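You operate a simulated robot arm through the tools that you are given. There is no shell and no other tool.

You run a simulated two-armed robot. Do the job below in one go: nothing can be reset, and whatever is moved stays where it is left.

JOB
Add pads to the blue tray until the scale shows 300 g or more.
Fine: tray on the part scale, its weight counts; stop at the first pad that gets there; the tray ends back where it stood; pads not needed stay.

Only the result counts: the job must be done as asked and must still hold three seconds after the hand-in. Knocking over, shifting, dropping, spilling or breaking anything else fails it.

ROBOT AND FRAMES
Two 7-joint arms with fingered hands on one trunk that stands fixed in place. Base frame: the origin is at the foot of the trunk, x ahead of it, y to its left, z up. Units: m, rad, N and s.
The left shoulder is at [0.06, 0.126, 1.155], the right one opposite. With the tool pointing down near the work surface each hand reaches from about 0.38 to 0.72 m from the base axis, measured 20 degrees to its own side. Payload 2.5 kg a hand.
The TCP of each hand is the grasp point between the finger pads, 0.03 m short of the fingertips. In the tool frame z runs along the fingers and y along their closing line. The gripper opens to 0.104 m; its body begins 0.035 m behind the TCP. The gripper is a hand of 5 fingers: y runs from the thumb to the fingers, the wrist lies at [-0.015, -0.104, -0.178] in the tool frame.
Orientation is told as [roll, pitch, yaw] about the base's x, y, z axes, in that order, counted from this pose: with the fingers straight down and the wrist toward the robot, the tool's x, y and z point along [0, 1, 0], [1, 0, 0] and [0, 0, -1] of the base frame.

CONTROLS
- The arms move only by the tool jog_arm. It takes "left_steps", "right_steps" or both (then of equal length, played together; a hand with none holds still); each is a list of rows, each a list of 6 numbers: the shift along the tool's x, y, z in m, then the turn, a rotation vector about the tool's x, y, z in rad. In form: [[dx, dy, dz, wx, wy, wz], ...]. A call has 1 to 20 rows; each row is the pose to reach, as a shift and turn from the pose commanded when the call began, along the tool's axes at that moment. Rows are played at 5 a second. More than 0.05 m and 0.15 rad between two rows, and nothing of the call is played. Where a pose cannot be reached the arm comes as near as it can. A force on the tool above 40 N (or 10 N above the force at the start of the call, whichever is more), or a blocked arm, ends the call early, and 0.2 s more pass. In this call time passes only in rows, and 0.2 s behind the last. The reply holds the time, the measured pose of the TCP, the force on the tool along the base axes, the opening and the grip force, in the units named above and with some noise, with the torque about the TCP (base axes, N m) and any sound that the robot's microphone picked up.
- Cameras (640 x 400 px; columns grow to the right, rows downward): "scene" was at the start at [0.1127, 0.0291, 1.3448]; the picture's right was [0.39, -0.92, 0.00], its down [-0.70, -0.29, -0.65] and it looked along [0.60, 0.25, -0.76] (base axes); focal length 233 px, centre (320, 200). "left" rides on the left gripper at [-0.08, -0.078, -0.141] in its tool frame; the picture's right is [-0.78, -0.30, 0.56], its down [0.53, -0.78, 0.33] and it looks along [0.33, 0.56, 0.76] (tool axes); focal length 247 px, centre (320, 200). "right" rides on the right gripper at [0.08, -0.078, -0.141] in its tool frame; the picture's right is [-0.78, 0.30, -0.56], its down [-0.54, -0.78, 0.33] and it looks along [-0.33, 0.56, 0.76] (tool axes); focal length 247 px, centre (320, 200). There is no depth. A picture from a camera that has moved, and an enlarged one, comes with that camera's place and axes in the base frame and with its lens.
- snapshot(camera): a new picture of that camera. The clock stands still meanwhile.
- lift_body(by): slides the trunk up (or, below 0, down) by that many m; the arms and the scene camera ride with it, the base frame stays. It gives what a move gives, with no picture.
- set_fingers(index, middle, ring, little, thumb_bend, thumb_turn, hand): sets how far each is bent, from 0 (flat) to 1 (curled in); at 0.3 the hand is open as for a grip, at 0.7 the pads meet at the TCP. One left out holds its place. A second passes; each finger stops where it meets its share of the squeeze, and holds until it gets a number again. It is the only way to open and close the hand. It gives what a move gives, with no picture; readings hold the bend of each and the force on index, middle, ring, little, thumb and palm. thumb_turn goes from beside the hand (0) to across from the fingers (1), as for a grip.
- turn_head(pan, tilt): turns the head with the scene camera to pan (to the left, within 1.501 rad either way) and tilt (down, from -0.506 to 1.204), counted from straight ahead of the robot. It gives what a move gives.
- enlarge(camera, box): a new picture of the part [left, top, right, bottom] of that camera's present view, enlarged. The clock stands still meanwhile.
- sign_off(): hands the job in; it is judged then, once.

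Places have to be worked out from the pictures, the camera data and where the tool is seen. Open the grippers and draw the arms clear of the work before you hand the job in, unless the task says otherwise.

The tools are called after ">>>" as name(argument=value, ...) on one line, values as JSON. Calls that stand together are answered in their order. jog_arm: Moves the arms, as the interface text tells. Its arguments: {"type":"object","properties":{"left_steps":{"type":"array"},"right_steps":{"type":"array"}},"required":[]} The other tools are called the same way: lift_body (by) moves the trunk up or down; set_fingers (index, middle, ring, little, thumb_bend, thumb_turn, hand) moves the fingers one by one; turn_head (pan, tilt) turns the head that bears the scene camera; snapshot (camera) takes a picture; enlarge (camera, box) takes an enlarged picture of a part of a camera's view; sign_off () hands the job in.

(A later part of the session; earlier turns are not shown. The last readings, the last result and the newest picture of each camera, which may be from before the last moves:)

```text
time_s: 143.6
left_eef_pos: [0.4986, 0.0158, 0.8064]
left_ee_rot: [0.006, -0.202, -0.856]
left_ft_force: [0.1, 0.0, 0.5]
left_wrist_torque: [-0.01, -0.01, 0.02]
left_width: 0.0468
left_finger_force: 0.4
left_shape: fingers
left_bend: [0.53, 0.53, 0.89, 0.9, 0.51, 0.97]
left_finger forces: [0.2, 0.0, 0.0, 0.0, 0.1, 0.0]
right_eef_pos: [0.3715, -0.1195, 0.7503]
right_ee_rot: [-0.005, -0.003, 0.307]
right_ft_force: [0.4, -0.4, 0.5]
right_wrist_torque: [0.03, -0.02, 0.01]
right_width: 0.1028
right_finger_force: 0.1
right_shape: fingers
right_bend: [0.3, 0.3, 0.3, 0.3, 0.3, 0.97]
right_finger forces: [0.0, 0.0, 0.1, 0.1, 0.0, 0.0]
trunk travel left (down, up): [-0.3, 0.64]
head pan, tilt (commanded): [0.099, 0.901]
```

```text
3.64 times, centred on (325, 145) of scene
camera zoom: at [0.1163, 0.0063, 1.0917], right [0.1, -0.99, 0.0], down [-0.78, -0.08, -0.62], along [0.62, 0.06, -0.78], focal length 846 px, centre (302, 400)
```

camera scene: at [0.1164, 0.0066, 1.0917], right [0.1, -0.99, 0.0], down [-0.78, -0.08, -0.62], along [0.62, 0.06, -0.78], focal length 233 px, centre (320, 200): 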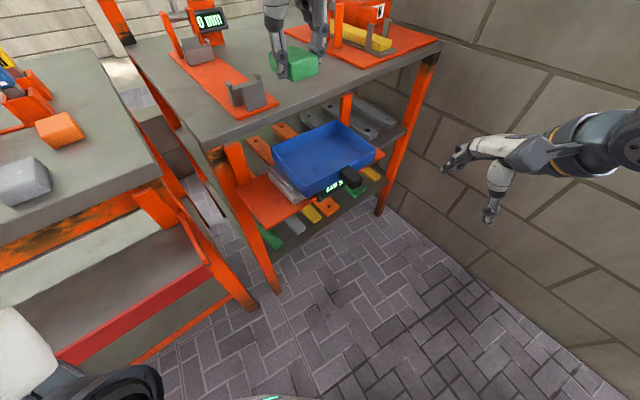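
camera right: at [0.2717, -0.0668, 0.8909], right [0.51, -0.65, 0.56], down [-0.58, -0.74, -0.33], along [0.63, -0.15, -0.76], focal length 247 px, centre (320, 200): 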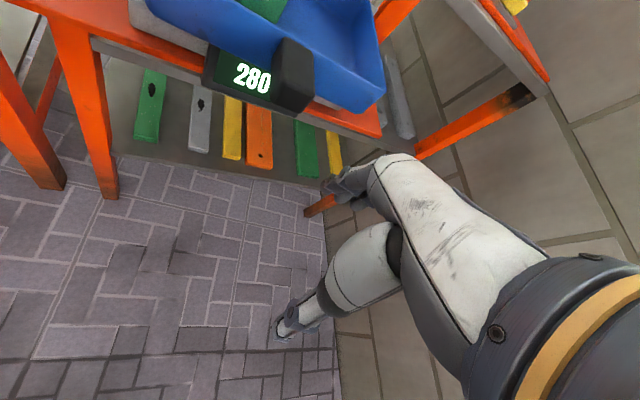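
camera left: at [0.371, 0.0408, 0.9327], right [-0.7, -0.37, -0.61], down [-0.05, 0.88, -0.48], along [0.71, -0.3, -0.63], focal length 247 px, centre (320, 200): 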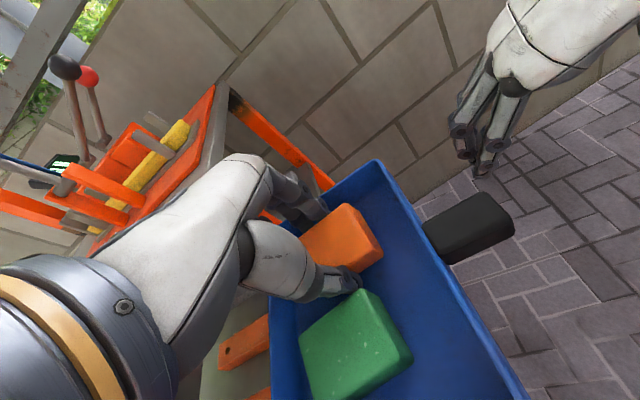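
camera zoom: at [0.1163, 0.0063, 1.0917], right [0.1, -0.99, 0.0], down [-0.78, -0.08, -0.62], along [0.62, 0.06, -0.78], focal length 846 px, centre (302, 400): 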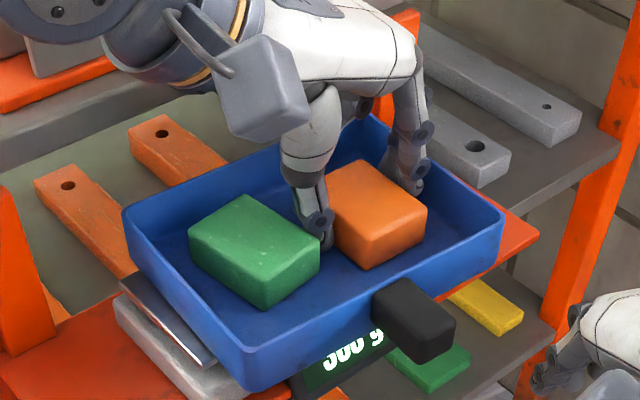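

Now 360 g (280 + 80 for the orange pad), above 300. I'll open slightly more and retract the left hand along its own finger axis so the pads aren't dragged.

>>> set_fingers(hand="left", index=0.5, middle=0.5, thumb_bend=0.5)

>>> jog_arm(left_steps=[[0, 0, -0.01, 0, 0, 0], [0, 0, -0.025, 0, 0, 0], [0, 0, -0.045, 0, 0, 0], [0, 0, -0.07, 0, 0, 0], [0, 0, -0.1, 0, 0, 0]])

>>> enlarge(camera="right", box=[190, 30, 330, 120])

>>> enlarge(camera="scene", box=[260, 90, 390, 200])

```text
time_s: 144.6
left_eef_pos: [0.5004, 0.0159, 0.8072]
left_ee_rot: [0.003, -0.204, -0.855]
left_ft_force: [-0.3, 1.1, 0.0]
left_wrist_torque: [0.0, 0.0, 0.02]
left_width: 0.0516
left_finger_force: 0.7
left_shape: fingers
left_bend: [0.5, 0.5, 0.89, 0.9, 0.5, 0.97]
left_finger forces: [0.0, 0.4, 0.0, 0.0, 0.2, 0.0]
right_eef_pos: [0.3712, -0.1186, 0.7506]
right_ee_rot: [-0.005, -0.005, 0.309]
right_ft_force: [1.1, -0.7, -0.1]
right_wrist_torque: [0.0, 0.0, 0.0]
right_width: 0.1029
right_finger_force: 0.2
right_shape: fingers
right_bend: [0.3, 0.3, 0.3, 0.3, 0.3, 0.97]
right_finger forces: [0.1, 0.0, 0.0, 0.1, 0.0, 0.0]
trunk travel left (down, up): [-0.3, 0.64]
head pan, tilt (commanded): [0.099, 0.901]
```

```text
time_s: 145.8
left_eef_pos: [0.4855, 0.0288, 0.9046]
left_ee_rot: [0.005, -0.202, -0.855]
left_ft_force: [1.2, -0.2, 0.3]
left_wrist_torque: [-0.01, -0.03, 0.0]
left_width: 0.0519
left_finger_force: 0.0
left_shape: fingers
left_bend: [0.5, 0.5, 0.89, 0.9, 0.5, 0.97]
left_finger forces: [0.1, 0.1, 0.1, 0.0, 0.0, 0.0]
right_eef_pos: [0.3714, -0.1195, 0.7498]
right_ee_rot: [-0.004, -0.003, 0.307]
right_ft_force: [0.1, -0.3, 1.3]
right_wrist_torque: [0.01, 0.0, -0.01]
right_width: 0.1026
right_finger_force: 0.2
right_shape: fingers
right_bend: [0.3, 0.3, 0.3, 0.3, 0.3, 0.97]
right_finger forces: [0.0, 0.1, 0.1, 0.0, 0.0, 0.0]
trunk travel left (down, up): [-0.3, 0.64]
head pan, tilt (commanded): [0.099, 0.901]
```

```text
4.44 times, centred on (260, 75) of right
camera zoom: at [0.2716, -0.0671, 0.8909], right [0.51, -0.65, 0.56], down [-0.58, -0.75, -0.33], along [0.63, -0.15, -0.76], focal length 1098 px, centre (587, 756)
```

zoom: 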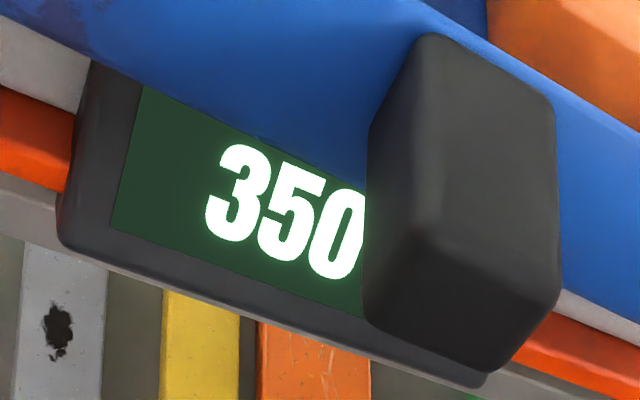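

```text
3.64 times, centred on (325, 145) of scene
camera zoom: at [0.1164, 0.0063, 1.0917], right [0.1, -0.99, 0.0], down [-0.78, -0.08, -0.62], along [0.62, 0.06, -0.78], focal length 846 px, centre (302, 400)
```

zoom: 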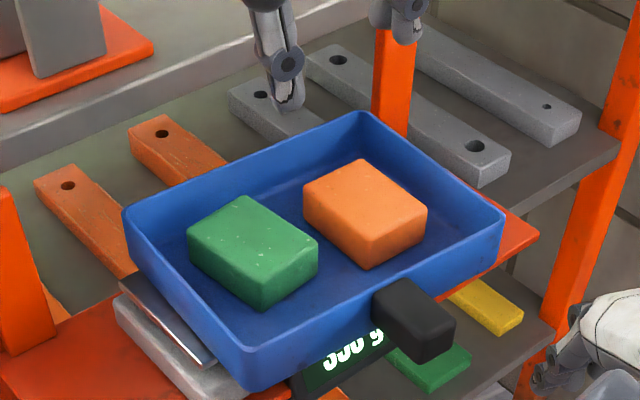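

Final reading with hands off: 350 g (220 + 60 + 70), so the orange pad is the first to pass 300 and the grey one stays. Now I withdraw the left hand to the left, clear of the right arm's path.

>>> jog_arm(left_steps=[[0.005, -0.01, -0.03, 0.02, 0, -0.02], [0.02, -0.04, -0.055, 0.05, 0, -0.06], [0.036, -0.07, -0.075, 0.08, 0, -0.1], [0.052, -0.1, -0.095, 0.11, 0, -0.14], [0.068, -0.13, -0.112, 0.14, 0, -0.18], [0.082, -0.16, -0.125, 0.17, 0, -0.22], [0.0956, -0.1867, -0.1348, 0.2, 0, -0.25]])

>>> snapshot(camera="scene")

```text
time_s: 147.4
left_eef_pos: [0.419, 0.2503, 0.9988]
left_ee_rot: [-0.021, 0.001, -0.607]
left_ft_force: [0.0, -0.1, 0.1]
left_wrist_torque: [0.0, 0.01, 0.02]
left_width: 0.0515
left_finger_force: 0.0
left_shape: fingers
left_bend: [0.5, 0.5, 0.89, 0.9, 0.5, 0.97]
left_finger forces: [0.0, 0.0, 0.0, 0.0, 0.0, 0.1]
right_eef_pos: [0.3708, -0.119, 0.7504]
right_ee_rot: [-0.005, -0.002, 0.309]
right_ft_force: [-0.3, 0.3, 0.6]
right_wrist_torque: [0.03, 0.0, -0.01]
right_width: 0.1027
right_finger_force: 0.0
right_shape: fingers
right_bend: [0.3, 0.3, 0.3, 0.3, 0.3, 0.97]
right_finger forces: [0.0, 0.0, 0.1, 0.0, 0.0, 0.0]
trunk travel left (down, up): [-0.3, 0.64]
head pan, tilt (commanded): [0.099, 0.901]
```

```text
taken
camera scene: at [0.1163, 0.0063, 1.0917], right [0.1, -0.99, 0.0], down [-0.78, -0.08, -0.62], along [0.62, 0.06, -0.78], focal length 233 px, centre (320, 200)
```

scene: 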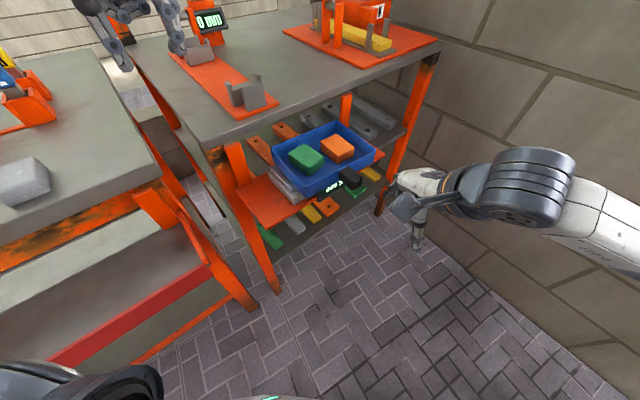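

Now the right hand steps back to the right, and the trunk returns to its original height.

>>> jog_arm(right_steps=[[-0.0209, -0.0003, -0.01, 0, 0, 0], [-0.0418, -0.0007, -0.02, 0, 0, 0], [-0.0626, -0.001, -0.03, 0, 0, 0], [-0.0835, -0.0014, -0.04, 0, 0, 0], [-0.1044, -0.0017, -0.05, 0, 0, 0]])

>>> lift_body(by=0.25)

>>> turn_head(pan=0.25, tilt=0.95)

>>> snapshot(camera="scene")

```text
time_s: 148.6
left_eef_pos: [0.4192, 0.2496, 0.9986]
left_ee_rot: [-0.021, 0.001, -0.606]
left_ft_force: [0.7, 0.2, -0.5]
left_wrist_torque: [0.01, -0.02, 0.02]
left_width: 0.052
left_finger_force: 0.0
left_shape: fingers
left_bend: [0.5, 0.5, 0.89, 0.9, 0.5, 0.97]
left_finger forces: [0.0, 0.0, 0.0, 0.0, 0.0, 0.0]
right_eef_pos: [0.4003, -0.218, 0.8014]
right_ee_rot: [-0.007, -0.003, 0.308]
right_ft_force: [-0.4, -0.3, -0.4]
right_wrist_torque: [0.01, 0.0, -0.02]
right_width: 0.1029
right_finger_force: 0.2
right_shape: fingers
right_bend: [0.3, 0.3, 0.3, 0.3, 0.3, 0.97]
right_finger forces: [0.0, 0.1, 0.0, 0.1, 0.0, 0.0]
trunk travel left (down, up): [-0.3, 0.64]
head pan, tilt (commanded): [0.099, 0.901]
```

```text
time_s: 151.2
left_eef_pos: [0.4181, 0.2502, 1.2487]
left_ee_rot: [-0.022, 0.001, -0.606]
left_ft_force: [0.6, 0.4, -0.3]
left_wrist_torque: [-0.01, 0.02, 0.01]
left_width: 0.0518
left_finger_force: 0.1
left_shape: fingers
left_bend: [0.5, 0.5, 0.89, 0.9, 0.5, 0.97]
left_finger forces: [0.1, 0.0, 0.0, 0.1, 0.1, 0.0]
right_eef_pos: [0.3989, -0.2182, 1.051]
right_ee_rot: [-0.005, -0.004, 0.308]
right_ft_force: [0.2, 0.7, 0.3]
right_wrist_torque: [0.03, 0.02, 0.01]
right_width: 0.1028
right_finger_force: 0.1
right_shape: fingers
right_bend: [0.3, 0.3, 0.3, 0.3, 0.3, 0.97]
right_finger forces: [0.0, 0.0, 0.0, 0.1, 0.1, 0.0]
trunk travel left (down, up): [-0.55, 0.39]
head pan, tilt (commanded): [0.099, 0.901]
```

```text
time_s: 151.9
left_eef_pos: [0.419, 0.2497, 1.2486]
left_ee_rot: [-0.02, 0.001, -0.605]
left_ft_force: [-0.7, 0.0, -0.3]
left_wrist_torque: [0.0, 0.02, -0.02]
left_width: 0.052
left_finger_force: 0.2
left_shape: fingers
left_bend: [0.5, 0.5, 0.89, 0.9, 0.5, 0.97]
left_finger forces: [0.0, 0.0, 0.0, 0.0, 0.0, 0.1]
right_eef_pos: [0.4001, -0.2185, 1.0515]
right_ee_rot: [-0.006, -0.002, 0.308]
right_ft_force: [0.2, -0.4, 0.2]
right_wrist_torque: [-0.01, -0.01, -0.03]
right_width: 0.1028
right_finger_force: 0.0
right_shape: fingers
right_bend: [0.3, 0.3, 0.3, 0.3, 0.3, 0.97]
right_finger forces: [0.0, 0.1, 0.0, 0.0, 0.1, 0.0]
trunk travel left (down, up): [-0.55, 0.39]
head pan, tilt (commanded): [0.25, 0.949]
```

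```text
taken
camera scene: at [0.1117, 0.0168, 1.3381], right [0.25, -0.97, 0.0], down [-0.79, -0.2, -0.58], along [0.56, 0.14, -0.81], focal length 233 px, centre (320, 200)
```

scene: 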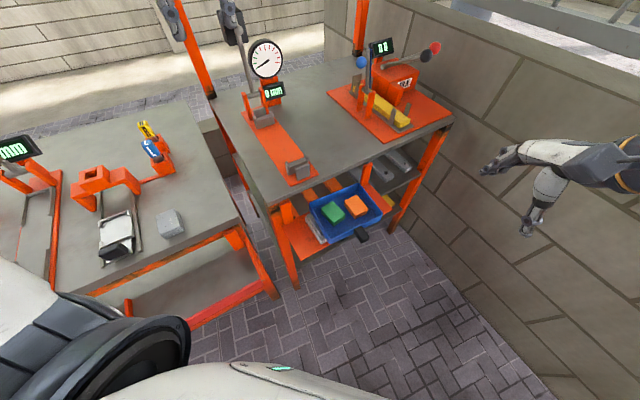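

Everything is in place. Pre-shaping the right hand (all fingers part-bent so they stay clear of the pads) and bringing it back above the tray handle at yaw 0.785.

>>> set_fingers(hand="right", index=0.45, middle=0.45, ring=0.45, little=0.45, thumb_bend=0.41)

>>> jog_arm(right_steps=[[0.028, 0.01, 0.0, 0, 0, -0.068], [0.056, 0.02, 0.0, 0, 0, -0.136], [0.085, 0.03, 0.005, 0, 0, -0.204], [0.113, 0.041, 0.01, 0, 0, -0.272], [0.141, 0.051, 0.04, 0, 0, -0.34], [0.17, 0.061, 0.075, 0, 0, -0.409], [0.1977, 0.0713, 0.11, 0, 0, -0.477]])

>>> snapshot(camera="right")

>>> enlarge(camera="right", box=[180, 130, 380, 330])

```text
time_s: 152.9
left_eef_pos: [0.4196, 0.2497, 1.2486]
left_ee_rot: [-0.021, 0.0, -0.605]
left_ft_force: [-0.1, 0.4, -0.2]
left_wrist_torque: [-0.04, 0.0, -0.01]
left_width: 0.0519
left_finger_force: 0.2
left_shape: fingers
left_bend: [0.5, 0.5, 0.89, 0.9, 0.5, 0.97]
left_finger forces: [0.1, 0.0, 0.1, 0.0, 0.0, 0.0]
right_eef_pos: [0.399, -0.2181, 1.0507]
right_ee_rot: [-0.005, -0.005, 0.307]
right_ft_force: [-0.1, 1.1, 0.8]
right_wrist_torque: [0.0, 0.01, -0.01]
right_width: 0.0706
right_finger_force: 0.2
right_shape: fingers
right_bend: [0.45, 0.45, 0.45, 0.45, 0.41, 0.97]
right_finger forces: [0.0, 0.1, 0.0, 0.0, 0.0, 0.0]
trunk travel left (down, up): [-0.55, 0.39]
head pan, tilt (commanded): [0.25, 0.949]
```

```text
time_s: 154.5
left_eef_pos: [0.4177, 0.2498, 1.2487]
left_ee_rot: [-0.02, 0.003, -0.605]
left_ft_force: [0.3, 0.3, -0.3]
left_wrist_torque: [0.03, 0.0, -0.03]
left_width: 0.0518
left_finger_force: 0.1
left_shape: fingers
left_bend: [0.5, 0.5, 0.89, 0.9, 0.5, 0.97]
left_finger forces: [0.0, 0.0, 0.0, 0.0, 0.0, 0.0]
right_eef_pos: [0.4074, -0.0076, 0.9386]
right_ee_rot: [-0.007, -0.001, 0.785]
right_ft_force: [0.4, -0.1, 0.6]
right_wrist_torque: [0.0, -0.03, 0.0]
right_width: 0.0705
right_finger_force: 0.0
right_shape: fingers
right_bend: [0.45, 0.45, 0.45, 0.45, 0.41, 0.97]
right_finger forces: [0.1, 0.1, 0.0, 0.0, 0.0, 0.1]
trunk travel left (down, up): [-0.55, 0.39]
head pan, tilt (commanded): [0.25, 0.949]
```

```text
taken
camera right: at [0.2947, -0.0068, 1.0786], right [0.75, -0.34, 0.56], down [-0.17, -0.93, -0.33], along [0.63, 0.15, -0.76], focal length 247 px, centre (320, 200)
```

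right: 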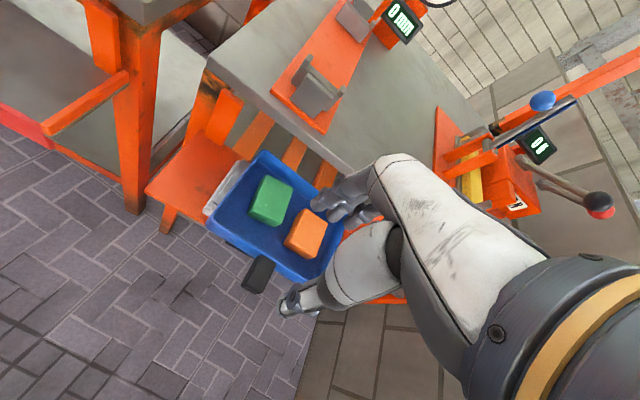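

```text
2.00 times, centred on (280, 230) of right
camera zoom: at [0.2947, -0.0068, 1.0786], right [0.75, -0.34, 0.56], down [-0.17, -0.93, -0.33], along [0.63, 0.15, -0.76], focal length 494 px, centre (400, 140)
```

zoom: 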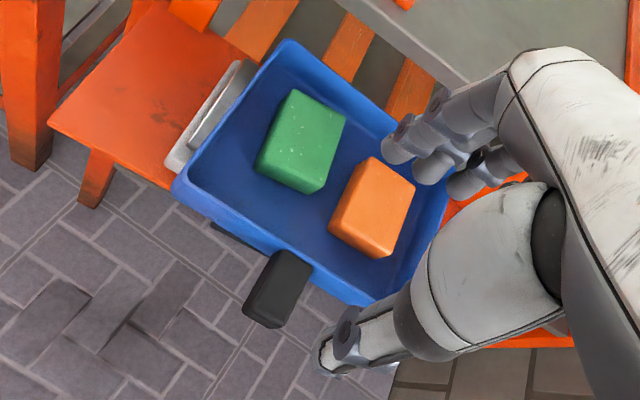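

The tray hasn't moved. The orange pad leaves a ~24 mm gap behind the front wall, so I'll close index/middle to ~0.53 and curl ring/little before descending into that gap.

>>> set_fingers(hand="right", index=0.53, middle=0.53, ring=0.9, little=0.9, thumb_bend=0.42)

>>> jog_arm(right_steps=[[0, -0.001, 0.025, 0, 0, 0], [0, -0.001, 0.05, 0, 0, 0], [0, -0.001, 0.075, 0, 0, 0], [0, -0.001, 0.09, 0, 0, 0]])

>>> enlarge(camera="right", box=[200, 120, 400, 320])

```text
time_s: 155.5
left_eef_pos: [0.4186, 0.2493, 1.2486]
left_ee_rot: [-0.02, 0.001, -0.606]
left_ft_force: [-0.1, -0.5, -0.1]
left_wrist_torque: [0.04, 0.05, 0.0]
left_width: 0.0519
left_finger_force: 0.1
left_shape: fingers
left_bend: [0.5, 0.5, 0.89, 0.9, 0.5, 0.97]
left_finger forces: [0.1, 0.0, 0.0, 0.1, 0.0, 0.0]
right_eef_pos: [0.4069, -0.0081, 0.9386]
right_ee_rot: [-0.007, 0.001, 0.783]
right_ft_force: [-0.1, -0.4, -0.3]
right_wrist_torque: [0.04, -0.03, 0.01]
right_width: 0.059
right_finger_force: 0.1
right_shape: fingers
right_bend: [0.53, 0.53, 0.9, 0.9, 0.42, 0.97]
right_finger forces: [0.0, 0.0, 0.0, 0.0, 0.1, 0.0]
trunk travel left (down, up): [-0.55, 0.39]
head pan, tilt (commanded): [0.25, 0.949]
```

```text
time_s: 156.5
left_eef_pos: [0.4191, 0.2496, 1.2487]
left_ee_rot: [-0.021, 0.0, -0.606]
left_ft_force: [0.7, 0.0, -0.3]
left_wrist_torque: [0.02, 0.0, 0.03]
left_width: 0.0517
left_finger_force: 0.0
left_shape: fingers
left_bend: [0.5, 0.5, 0.89, 0.9, 0.5, 0.97]
left_finger forces: [0.1, 0.1, 0.0, 0.0, 0.0, 0.0]
right_eef_pos: [0.4072, -0.009, 0.8469]
right_ee_rot: [-0.006, -0.001, 0.785]
right_ft_force: [0.3, -0.8, 0.3]
right_wrist_torque: [0.04, -0.04, -0.01]
right_width: 0.0589
right_finger_force: 0.0
right_shape: fingers
right_bend: [0.53, 0.53, 0.9, 0.9, 0.42, 0.97]
right_finger forces: [0.0, 0.0, 0.0, 0.0, 0.1, 0.1]
trunk travel left (down, up): [-0.55, 0.39]
head pan, tilt (commanded): [0.25, 0.949]
```

```text
2.00 times, centred on (300, 220) of right
camera zoom: at [0.2955, -0.0093, 0.988], right [0.75, -0.34, 0.56], down [-0.17, -0.93, -0.33], along [0.63, 0.15, -0.76], focal length 494 px, centre (360, 160)
```

zoom: 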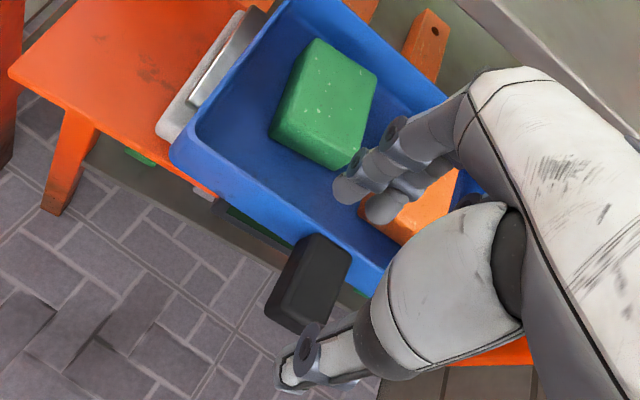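

Fingers line up just behind the front wall. I'll close them a hair more and lower to rim height, then look again.

>>> set_fingers(hand="right", index=0.545, middle=0.545)

>>> jog_arm(right_steps=[[0, 0, 0.008, 0, 0, 0], [0, 0, 0.016, 0, 0, 0]])

>>> enlarge(camera="right", box=[230, 130, 390, 290])

>>> enlarge(camera="scene", box=[290, 160, 410, 260])

```text
time_s: 157.5
left_eef_pos: [0.4186, 0.2493, 1.2488]
left_ee_rot: [-0.022, 0.003, -0.606]
left_ft_force: [0.1, -0.6, -0.3]
left_wrist_torque: [0.03, -0.02, 0.0]
left_width: 0.0517
left_finger_force: 0.0
left_shape: fingers
left_bend: [0.5, 0.5, 0.89, 0.9, 0.5, 0.97]
left_finger forces: [0.0, 0.1, 0.1, 0.0, 0.0, 0.0]
right_eef_pos: [0.4069, -0.0105, 0.8484]
right_ee_rot: [-0.007, 0.0, 0.785]
right_ft_force: [-0.3, 0.4, 0.4]
right_wrist_torque: [-0.04, -0.05, 0.03]
right_width: 0.0577
right_finger_force: 0.1
right_shape: fingers
right_bend: [0.54, 0.54, 0.9, 0.9, 0.42, 0.97]
right_finger forces: [0.1, 0.0, 0.0, 0.0, 0.0, 0.0]
trunk travel left (down, up): [-0.55, 0.39]
head pan, tilt (commanded): [0.25, 0.949]
```

```text
time_s: 158.1
left_eef_pos: [0.4189, 0.2494, 1.2491]
left_ee_rot: [-0.022, 0.003, -0.606]
left_ft_force: [-0.4, -1.0, 0.4]
left_wrist_torque: [0.02, 0.0, 0.0]
left_width: 0.0517
left_finger_force: 0.1
left_shape: fingers
left_bend: [0.5, 0.5, 0.89, 0.9, 0.5, 0.97]
left_finger forces: [0.0, 0.0, 0.0, 0.0, 0.0, 0.1]
right_eef_pos: [0.407, -0.009, 0.8328]
right_ee_rot: [-0.005, 0.001, 0.783]
right_ft_force: [0.6, 0.0, 0.3]
right_wrist_torque: [0.02, 0.0, 0.0]
right_width: 0.0576
right_finger_force: 0.0
right_shape: fingers
right_bend: [0.54, 0.54, 0.9, 0.9, 0.42, 0.97]
right_finger forces: [0.1, 0.1, 0.0, 0.0, 0.0, 0.0]
trunk travel left (down, up): [-0.55, 0.39]
head pan, tilt (commanded): [0.25, 0.949]
```

```text
2.50 times, centred on (310, 210) of right
camera zoom: at [0.295, -0.0092, 0.9728], right [0.76, -0.34, 0.56], down [-0.17, -0.93, -0.33], along [0.63, 0.15, -0.76], focal length 617 px, centre (345, 175)
```

zoom: 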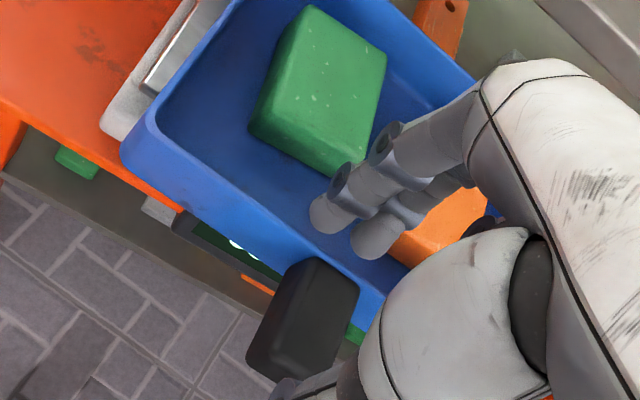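

```text
4.00 times, centred on (350, 210) of scene
camera zoom: at [0.1117, 0.0168, 1.3381], right [0.25, -0.97, 0.0], down [-0.79, -0.2, -0.58], along [0.56, 0.14, -0.81], focal length 930 px, centre (200, 160)
```

zoom: 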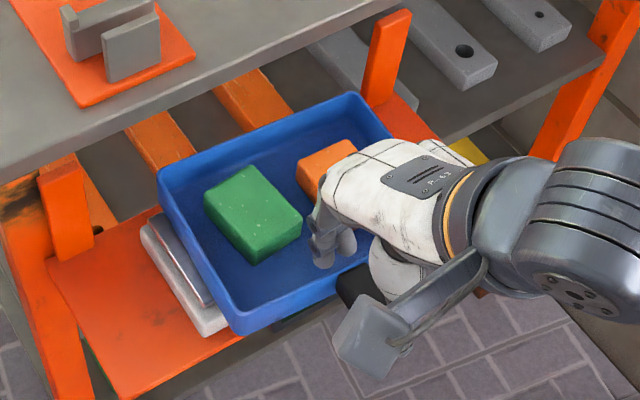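

The fingertips descend cleanly between the pads and the front wall. Lowering to the grip height.

>>> jog_arm(right_steps=[[0, 0, 0.008, 0, 0, 0], [0, 0, 0.015, 0, 0, 0], [0, 0, 0.021, 0, 0, 0]])

>>> enlarge(camera="right", box=[230, 130, 390, 290])

```text
time_s: 158.9
left_eef_pos: [0.4174, 0.2507, 1.2486]
left_ee_rot: [-0.022, 0.001, -0.606]
left_ft_force: [0.2, -0.2, 0.2]
left_wrist_torque: [0.03, -0.04, 0.02]
left_width: 0.0518
left_finger_force: 0.0
left_shape: fingers
left_bend: [0.5, 0.5, 0.89, 0.9, 0.5, 0.97]
left_finger forces: [0.0, 0.0, 0.0, 0.0, 0.1, 0.1]
right_eef_pos: [0.4079, -0.0102, 0.8122]
right_ee_rot: [-0.009, -0.001, 0.784]
right_ft_force: [0.0, -1.0, -0.7]
right_wrist_torque: [0.03, -0.02, 0.0]
right_width: 0.0574
right_finger_force: 0.0
right_shape: fingers
right_bend: [0.54, 0.54, 0.9, 0.9, 0.42, 0.97]
right_finger forces: [0.1, 0.0, 0.0, 0.0, 0.0, 0.1]
trunk travel left (down, up): [-0.55, 0.39]
head pan, tilt (commanded): [0.25, 0.949]
```

```text
2.50 times, centred on (310, 210) of right
camera zoom: at [0.2957, -0.0093, 0.9528], right [0.76, -0.34, 0.56], down [-0.17, -0.93, -0.33], along [0.63, 0.15, -0.76], focal length 617 px, centre (345, 175)
```

zoom: 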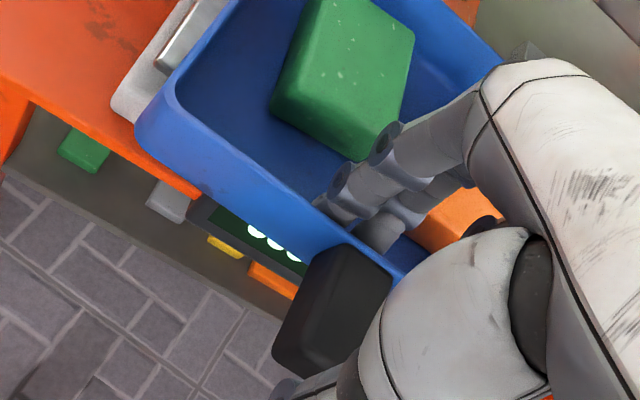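

At grip height without contact. Closing onto wall and handle tip in stages.

>>> set_fingers(hand="right", index=0.58, middle=0.58, thumb_bend=0.52)

>>> set_fingers(hand="right", index=0.62, middle=0.62, thumb_bend=0.58)

>>> enlarge(camera="right", box=[200, 100, 400, 300])

```text
time_s: 159.9
left_eef_pos: [0.4187, 0.25, 1.2488]
left_ee_rot: [-0.019, 0.0, -0.606]
left_ft_force: [0.5, 0.0, 0.1]
left_wrist_torque: [0.0, 0.02, 0.03]
left_width: 0.0518
left_finger_force: 0.1
left_shape: fingers
left_bend: [0.5, 0.5, 0.89, 0.9, 0.5, 0.97]
left_finger forces: [0.1, 0.0, 0.0, 0.0, 0.0, 0.0]
right_eef_pos: [0.4082, -0.0096, 0.8127]
right_ee_rot: [-0.007, 0.002, 0.784]
right_ft_force: [1.1, 0.1, 0.7]
right_wrist_torque: [0.02, -0.04, 0.02]
right_width: 0.0421
right_finger_force: 0.8
right_shape: fingers
right_bend: [0.56, 0.57, 0.9, 0.9, 0.52, 0.97]
right_finger forces: [0.9, 0.3, 0.0, 0.0, 0.1, 0.1]
trunk travel left (down, up): [-0.55, 0.39]
head pan, tilt (commanded): [0.25, 0.949]
```

```text
time_s: 160.9
left_eef_pos: [0.4189, 0.2492, 1.2485]
left_ee_rot: [-0.019, 0.001, -0.606]
left_ft_force: [-0.3, -0.9, -0.7]
left_wrist_torque: [0.01, -0.01, -0.02]
left_width: 0.0516
left_finger_force: 0.0
left_shape: fingers
left_bend: [0.5, 0.5, 0.89, 0.9, 0.5, 0.97]
left_finger forces: [0.1, 0.0, 0.1, 0.0, 0.0, 0.1]
right_eef_pos: [0.4083, -0.0105, 0.8114]
right_ee_rot: [-0.008, 0.0, 0.782]
right_ft_force: [0.4, 0.2, -0.4]
right_wrist_torque: [0.01, 0.0, 0.01]
right_width: 0.0395
right_finger_force: 4.5
right_shape: fingers
right_bend: [0.58, 0.59, 0.9, 0.9, 0.53, 0.97]
right_finger forces: [2.8, 2.5, 0.1, 0.1, 4.4, 0.1]
trunk travel left (down, up): [-0.55, 0.39]
head pan, tilt (commanded): [0.25, 0.949]
```

```text
2.00 times, centred on (300, 200) of right
camera zoom: at [0.2958, -0.0093, 0.9528], right [0.76, -0.34, 0.56], down [-0.17, -0.93, -0.33], along [0.63, 0.15, -0.76], focal length 494 px, centre (360, 200)
```

zoom: 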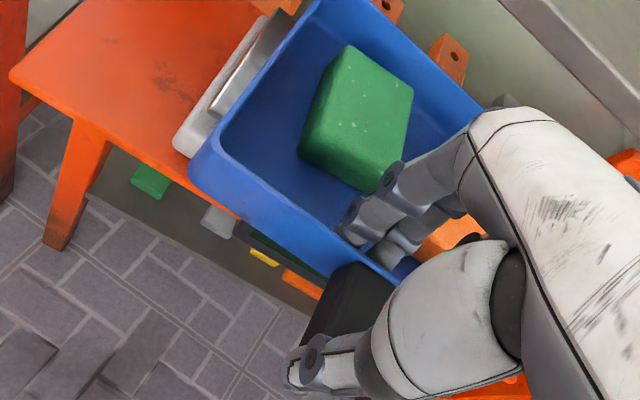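

Even contact. Increasing the squeeze in two steps for the loaded lift.

>>> set_fingers(hand="right", index=0.72, middle=0.72, thumb_bend=0.68)

>>> set_fingers(hand="right", index=0.83, middle=0.83, thumb_bend=0.82)

>>> enlarge(camera="right", box=[200, 100, 400, 300])

```text
time_s: 161.9
left_eef_pos: [0.4192, 0.25, 1.2488]
left_ee_rot: [-0.023, 0.001, -0.606]
left_ft_force: [-0.4, -0.1, -0.2]
left_wrist_torque: [0.0, 0.02, 0.0]
left_width: 0.0519
left_finger_force: 0.1
left_shape: fingers
left_bend: [0.5, 0.5, 0.89, 0.9, 0.5, 0.97]
left_finger forces: [0.1, 0.0, 0.0, 0.0, 0.1, 0.0]
right_eef_pos: [0.4083, -0.0105, 0.8115]
right_ee_rot: [-0.008, 0.0, 0.784]
right_ft_force: [0.6, 0.0, 0.3]
right_wrist_torque: [-0.04, 0.11, 0.02]
right_width: 0.0382
right_finger_force: 15.3
right_shape: fingers
right_bend: [0.6, 0.64, 0.9, 0.9, 0.52, 0.96]
right_finger forces: [8.7, 6.5, 0.1, 0.1, 15.0, 0.0]
trunk travel left (down, up): [-0.55, 0.39]
head pan, tilt (commanded): [0.25, 0.949]
```

```text
time_s: 162.9
left_eef_pos: [0.4195, 0.2501, 1.2482]
left_ee_rot: [-0.02, 0.002, -0.604]
left_ft_force: [-1.1, 0.2, -0.1]
left_wrist_torque: [0.04, 0.03, 0.01]
left_width: 0.0518
left_finger_force: 0.0
left_shape: fingers
left_bend: [0.5, 0.5, 0.89, 0.9, 0.5, 0.97]
left_finger forces: [0.0, 0.0, 0.0, 0.0, 0.0, 0.0]
right_eef_pos: [0.408, -0.0101, 0.8123]
right_ee_rot: [-0.007, 0.002, 0.783]
right_ft_force: [0.3, 0.9, 0.1]
right_wrist_torque: [-0.04, 0.11, 0.05]
right_width: 0.038
right_finger_force: 18.3
right_shape: fingers
right_bend: [0.61, 0.65, 0.9, 0.9, 0.52, 0.96]
right_finger forces: [9.7, 8.8, 0.0, 0.0, 17.9, 0.1]
trunk travel left (down, up): [-0.55, 0.39]
head pan, tilt (commanded): [0.25, 0.949]
```

```text
2.00 times, centred on (300, 200) of right
camera zoom: at [0.2959, -0.0094, 0.9528], right [0.76, -0.34, 0.56], down [-0.17, -0.93, -0.33], along [0.63, 0.15, -0.76], focal length 494 px, centre (360, 200)
```

zoom: 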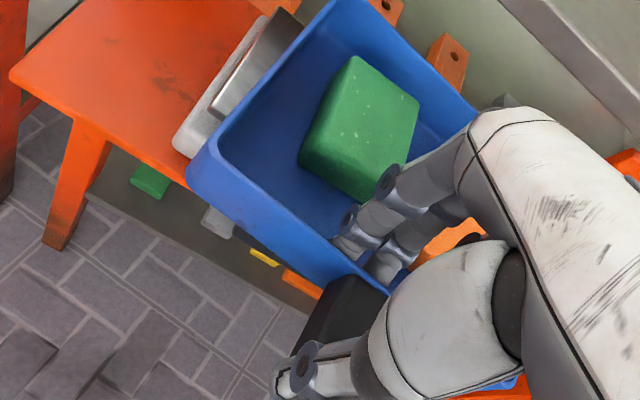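

Held at 18 N with the same small settling as before. A bit more squeeze for the heavier load, then a small test lift.

>>> set_fingers(hand="right", index=0.92, middle=0.92, thumb_bend=0.93)

>>> jog_arm(right_steps=[[0, 0, -0.004, 0, 0, 0], [0, 0, -0.008, 0, 0, 0], [0, 0, -0.012, 0, 0, 0], [0, 0, -0.012, 0, 0, 0]])

>>> enlarge(camera="right", box=[200, 100, 400, 300])

>>> enlarge(camera="scene", box=[290, 160, 410, 260])

```text
time_s: 163.9
left_eef_pos: [0.4181, 0.2499, 1.2483]
left_ee_rot: [-0.021, 0.003, -0.605]
left_ft_force: [0.5, -0.8, 0.2]
left_wrist_torque: [-0.03, 0.0, 0.01]
left_width: 0.0519
left_finger_force: 0.0
left_shape: fingers
left_bend: [0.5, 0.5, 0.89, 0.9, 0.5, 0.97]
left_finger forces: [0.0, 0.0, 0.0, 0.1, 0.0, 0.1]
right_eef_pos: [0.4084, -0.0097, 0.8123]
right_ee_rot: [-0.007, 0.0, 0.782]
right_ft_force: [0.3, -0.2, 0.2]
right_wrist_torque: [-0.07, 0.02, 0.01]
right_width: 0.0378
right_finger_force: 18.1
right_shape: fingers
right_bend: [0.61, 0.65, 0.9, 0.9, 0.51, 0.95]
right_finger forces: [10.3, 8.8, 0.0, 0.0, 18.7, 0.1]
trunk travel left (down, up): [-0.55, 0.39]
head pan, tilt (commanded): [0.25, 0.949]
```

```text
time_s: 164.9
left_eef_pos: [0.4198, 0.2502, 1.2485]
left_ee_rot: [-0.021, 0.002, -0.605]
left_ft_force: [1.4, -0.5, -0.2]
left_wrist_torque: [0.0, 0.01, 0.01]
left_width: 0.052
left_finger_force: 0.1
left_shape: fingers
left_bend: [0.5, 0.5, 0.89, 0.9, 0.5, 0.97]
left_finger forces: [0.0, 0.0, 0.1, 0.0, 0.1, 0.0]
right_eef_pos: [0.4087, -0.0109, 0.8241]
right_ee_rot: [-0.005, 0.002, 0.783]
right_ft_force: [0.0, 0.5, -4.1]
right_wrist_torque: [-0.05, 0.23, 0.01]
right_width: 0.0381
right_finger_force: 18.4
right_shape: fingers
right_bend: [0.61, 0.65, 0.9, 0.9, 0.51, 0.95]
right_finger forces: [10.1, 8.2, 0.0, 0.0, 18.3, 0.0]
trunk travel left (down, up): [-0.55, 0.39]
head pan, tilt (commanded): [0.25, 0.949]
```

```text
2.00 times, centred on (300, 200) of right
camera zoom: at [0.2963, -0.0092, 0.965], right [0.76, -0.34, 0.56], down [-0.17, -0.93, -0.33], along [0.63, 0.15, -0.76], focal length 494 px, centre (360, 200)
```

zoom: 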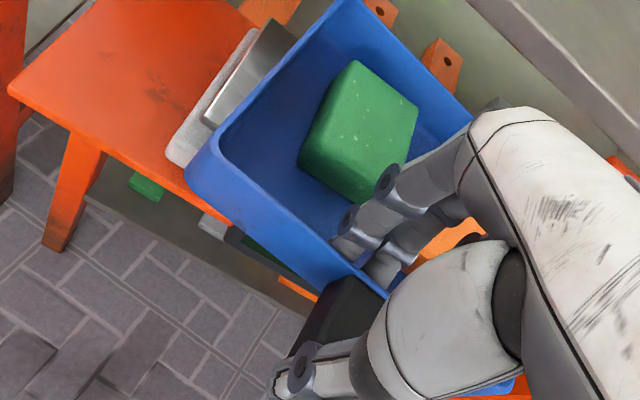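

```text
4.00 times, centred on (350, 210) of scene
camera zoom: at [0.1119, 0.0168, 1.338], right [0.25, -0.97, 0.0], down [-0.79, -0.2, -0.58], along [0.56, 0.14, -0.81], focal length 930 px, centre (200, 160)
```

zoom: 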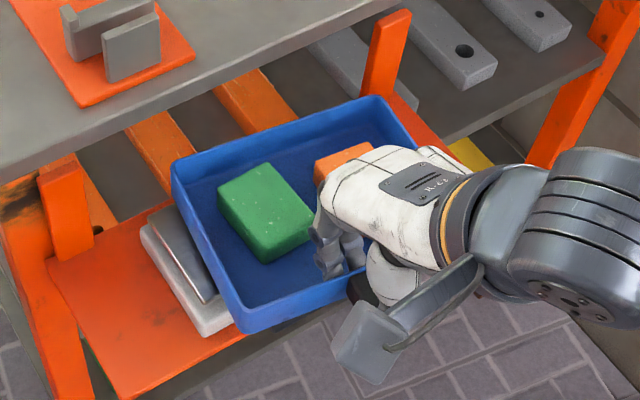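

The loaded tray lifts (≈3.5–4 N) without sagging. Lifting further, moving 1 cm away from the bench edge as it rises.

>>> jog_arm(right_steps=[[0, -0.005, -0.008, 0, 0, 0], [0, -0.01, -0.016, 0, 0, 0], [0, -0.01, -0.028, 0, 0, 0], [0, -0.01, -0.04, 0, 0, 0], [0, -0.01, -0.053, 0, 0, 0], [0, -0.01, -0.066, 0, 0, 0], [0, -0.01, -0.08, 0, 0, 0], [0, -0.01, -0.094, 0, 0, 0], [0, -0.01, -0.108, 0, 0, 0], [0, -0.01, -0.115, 0, 0, 0]])

>>> snapshot(camera="right")

>>> enlarge(camera="scene", box=[270, 120, 430, 240])

```text
time_s: 167.1
left_eef_pos: [0.4185, 0.2496, 1.2485]
left_ee_rot: [-0.021, 0.003, -0.607]
left_ft_force: [-1.2, -0.7, 0.2]
left_wrist_torque: [-0.01, 0.05, -0.01]
left_width: 0.0517
left_finger_force: 0.1
left_shape: fingers
left_bend: [0.5, 0.5, 0.89, 0.9, 0.5, 0.97]
left_finger forces: [0.1, 0.0, 0.1, 0.0, 0.1, 0.0]
right_eef_pos: [0.4002, -0.0162, 0.9409]
right_ee_rot: [-0.004, 0.001, 0.783]
right_ft_force: [1.0, -0.6, -3.0]
right_wrist_torque: [-0.16, 0.2, -0.01]
right_width: 0.038
right_finger_force: 17.9
right_shape: fingers
right_bend: [0.61, 0.65, 0.9, 0.9, 0.51, 0.95]
right_finger forces: [10.0, 8.3, 0.0, 0.1, 18.1, 0.0]
trunk travel left (down, up): [-0.55, 0.39]
head pan, tilt (commanded): [0.25, 0.949]
```

```text
taken
camera right: at [0.2883, -0.0153, 1.0811], right [0.76, -0.34, 0.56], down [-0.17, -0.93, -0.33], along [0.63, 0.15, -0.76], focal length 247 px, centre (320, 200)
```

right: 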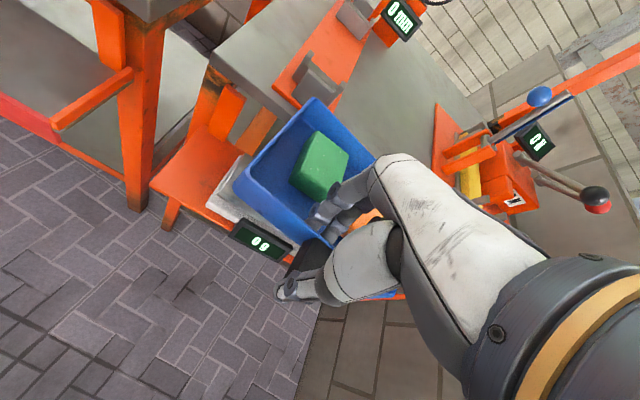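

```text
3.33 times, centred on (350, 180) of scene
camera zoom: at [0.1119, 0.0168, 1.338], right [0.25, -0.97, 0.0], down [-0.79, -0.2, -0.58], along [0.56, 0.14, -0.81], focal length 775 px, centre (220, 267)
```

zoom: 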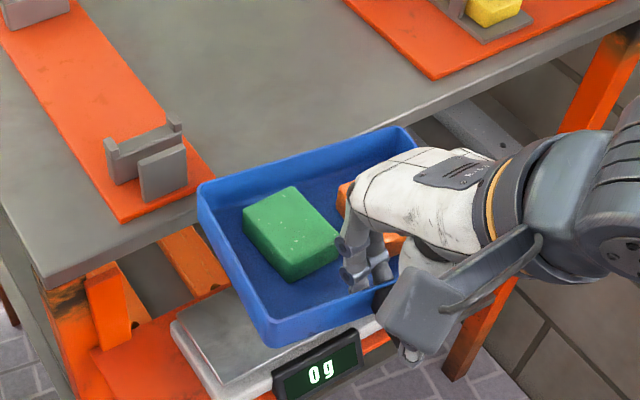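

The tray is lifted level with both pads and the scale reads 0 g. Carrying it slowly back over the bench to TCP (0.575, 0.042) at yaw 0.72.

>>> jog_arm(right_steps=[[-0.0082, 0.0165, -0.002, 0, 0, 0.006], [-0.0164, 0.033, -0.004, 0, 0, 0.012], [-0.0246, 0.0495, -0.004, 0, 0, 0.019], [-0.0328, 0.066, -0.004, 0, 0, 0.025], [-0.041, 0.0825, -0.004, 0, 0, 0.031], [-0.0492, 0.099, -0.004, 0, 0, 0.038], [-0.0574, 0.1155, -0.004, 0, 0, 0.044], [-0.0656, 0.132, -0.004, 0, 0, 0.05], [-0.0738, 0.1485, -0.004, 0, 0, 0.057], [-0.082, 0.165, -0.004, 0, 0, 0.063]])

>>> snapshot(camera="right")

>>> enlarge(camera="scene", box=[280, 80, 440, 200])

```text
time_s: 169.3
left_eef_pos: [0.4191, 0.2505, 1.2492]
left_ee_rot: [-0.022, 0.003, -0.606]
left_ft_force: [0.1, -0.2, -0.9]
left_wrist_torque: [-0.03, -0.02, 0.0]
left_width: 0.0516
left_finger_force: 0.2
left_shape: fingers
left_bend: [0.5, 0.5, 0.89, 0.9, 0.5, 0.97]
left_finger forces: [0.0, 0.1, 0.0, 0.0, 0.0, 0.0]
right_eef_pos: [0.5758, 0.0421, 0.9448]
right_ee_rot: [-0.007, -0.001, 0.72]
right_ft_force: [0.0, 0.7, -4.0]
right_wrist_torque: [-0.11, 0.19, -0.01]
right_width: 0.038
right_finger_force: 18.2
right_shape: fingers
right_bend: [0.62, 0.65, 0.9, 0.9, 0.52, 0.95]
right_finger forces: [10.0, 8.4, 0.0, 0.0, 18.0, 0.1]
trunk travel left (down, up): [-0.55, 0.39]
head pan, tilt (commanded): [0.25, 0.949]
```

```text
taken
camera right: at [0.4646, 0.0497, 1.0855], right [0.73, -0.39, 0.56], down [-0.23, -0.92, -0.33], along [0.64, 0.11, -0.76], focal length 247 px, centre (320, 200)
```

right: 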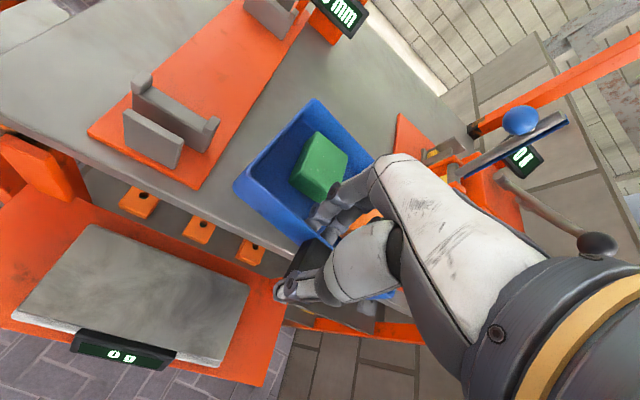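

```text
3.33 times, centred on (360, 140) of scene
camera zoom: at [0.1121, 0.017, 1.338], right [0.25, -0.97, 0.0], down [-0.79, -0.2, -0.58], along [0.56, 0.14, -0.81], focal length 775 px, centre (187, 400)
```

zoom: 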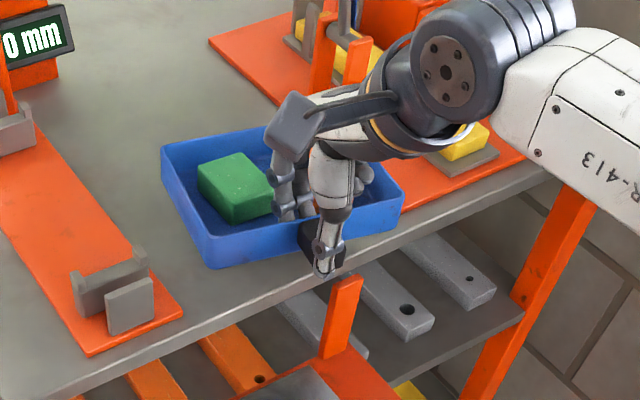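

Everything is steady. Lowering toward the bench surface.

>>> jog_arm(right_steps=[[0, 0, 0.012, 0, 0, 0], [0, 0, 0.024, 0, 0, 0], [0, 0, 0.034, 0, 0, 0], [0, 0, 0.04, 0, 0, 0], [0, 0, 0.044, 0, 0, 0]])

>>> enlarge(camera="scene", box=[280, 80, 440, 200])

```text
time_s: 170.5
left_eef_pos: [0.4191, 0.2503, 1.248]
left_ee_rot: [-0.021, 0.002, -0.606]
left_ft_force: [0.4, -0.1, 0.1]
left_wrist_torque: [0.01, 0.0, -0.02]
left_width: 0.0518
left_finger_force: 0.0
left_shape: fingers
left_bend: [0.5, 0.5, 0.89, 0.9, 0.5, 0.97]
left_finger forces: [0.1, 0.1, 0.1, 0.0, 0.1, 0.1]
right_eef_pos: [0.5752, 0.0435, 0.9011]
right_ee_rot: [-0.006, -0.001, 0.721]
right_ft_force: [-0.3, 0.1, -1.4]
right_wrist_torque: [0.01, -0.02, 0.02]
right_width: 0.038
right_finger_force: 18.9
right_shape: fingers
right_bend: [0.62, 0.65, 0.9, 0.9, 0.51, 0.95]
right_finger forces: [10.1, 9.2, 0.0, 0.1, 19.3, 0.0]
trunk travel left (down, up): [-0.55, 0.39]
head pan, tilt (commanded): [0.25, 0.949]
```

```text
3.33 times, centred on (360, 140) of scene
camera zoom: at [0.1118, 0.0168, 1.3381], right [0.25, -0.97, 0.0], down [-0.79, -0.2, -0.58], along [0.56, 0.14, -0.81], focal length 775 px, centre (187, 400)
```

zoom: 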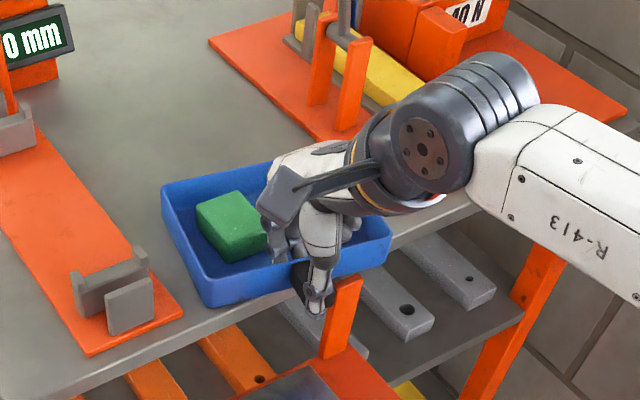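

The back edge is touching (force −1.4 N). Two more millimetres, then release.

>>> jog_arm(right_steps=[[0, 0, 0.002, 0, 0, 0], [0, 0, 0.0035, 0, 0, 0]])

>>> set_fingers(hand="right", index=0.57, middle=0.57, thumb_bend=0.5)

>>> set_fingers(hand="right", index=0.545, middle=0.545, thumb_bend=0.42)

>>> enlarge(camera="right", box=[200, 100, 400, 300])

```text
time_s: 171.1
left_eef_pos: [0.4187, 0.2498, 1.249]
left_ee_rot: [-0.021, 0.0, -0.604]
left_ft_force: [1.4, -0.3, 0.0]
left_wrist_torque: [0.02, -0.01, 0.01]
left_width: 0.0519
left_finger_force: 0.0
left_shape: fingers
left_bend: [0.5, 0.5, 0.89, 0.9, 0.5, 0.97]
left_finger forces: [0.1, 0.1, 0.0, 0.0, 0.1, 0.0]
right_eef_pos: [0.5758, 0.0442, 0.8986]
right_ee_rot: [-0.009, -0.004, 0.72]
right_ft_force: [-1.0, 0.0, 7.0]
right_wrist_torque: [0.03, 0.05, 0.02]
right_width: 0.0382
right_finger_force: 20.1
right_shape: fingers
right_bend: [0.62, 0.65, 0.9, 0.9, 0.51, 0.95]
right_finger forces: [10.3, 9.4, 0.0, 0.1, 19.8, 0.0]
trunk travel left (down, up): [-0.55, 0.39]
head pan, tilt (commanded): [0.25, 0.949]
```

```text
time_s: 172.1
left_eef_pos: [0.4183, 0.2498, 1.2484]
left_ee_rot: [-0.022, -0.001, -0.606]
left_ft_force: [0.0, 0.7, 0.2]
left_wrist_torque: [0.02, 0.0, -0.01]
left_width: 0.0519
left_finger_force: 0.1
left_shape: fingers
left_bend: [0.5, 0.5, 0.89, 0.9, 0.5, 0.97]
left_finger forces: [0.0, 0.0, 0.0, 0.0, 0.0, 0.0]
right_eef_pos: [0.5754, 0.0415, 0.8963]
right_ee_rot: [-0.008, 0.0, 0.721]
right_ft_force: [-1.9, -0.7, -0.5]
right_wrist_torque: [-0.01, 0.03, -0.05]
right_width: 0.0459
right_finger_force: 0.6
right_shape: fingers
right_bend: [0.56, 0.56, 0.9, 0.9, 0.49, 0.97]
right_finger forces: [0.0, 0.0, 0.0, 0.0, 1.2, 0.0]
trunk travel left (down, up): [-0.55, 0.39]
head pan, tilt (commanded): [0.25, 0.949]
```

```text
time_s: 173.1
left_eef_pos: [0.419, 0.2496, 1.2479]
left_ee_rot: [-0.02, 0.002, -0.605]
left_ft_force: [-0.3, 0.1, 0.0]
left_wrist_torque: [-0.02, -0.01, 0.0]
left_width: 0.052
left_finger_force: 0.0
left_shape: fingers
left_bend: [0.5, 0.5, 0.89, 0.9, 0.5, 0.97]
left_finger forces: [0.1, 0.0, 0.0, 0.0, 0.1, 0.1]
right_eef_pos: [0.5745, 0.0418, 0.8972]
right_ee_rot: [-0.007, -0.001, 0.721]
right_ft_force: [-0.8, 0.1, 0.4]
right_wrist_torque: [0.04, -0.01, -0.01]
right_width: 0.0565
right_finger_force: 0.1
right_shape: fingers
right_bend: [0.54, 0.54, 0.9, 0.9, 0.42, 0.97]
right_finger forces: [0.0, 0.0, 0.0, 0.0, 0.0, 0.0]
trunk travel left (down, up): [-0.55, 0.39]
head pan, tilt (commanded): [0.25, 0.949]
```

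```text
2.00 times, centred on (300, 200) of right
camera zoom: at [0.4636, 0.0496, 1.0376], right [0.73, -0.39, 0.56], down [-0.23, -0.92, -0.33], along [0.64, 0.11, -0.76], focal length 494 px, centre (360, 200)
```

zoom: 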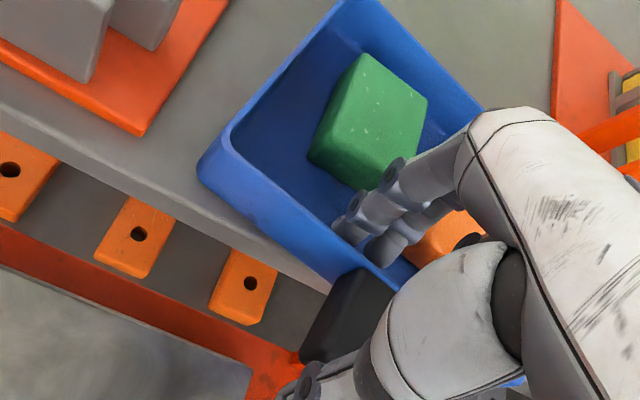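

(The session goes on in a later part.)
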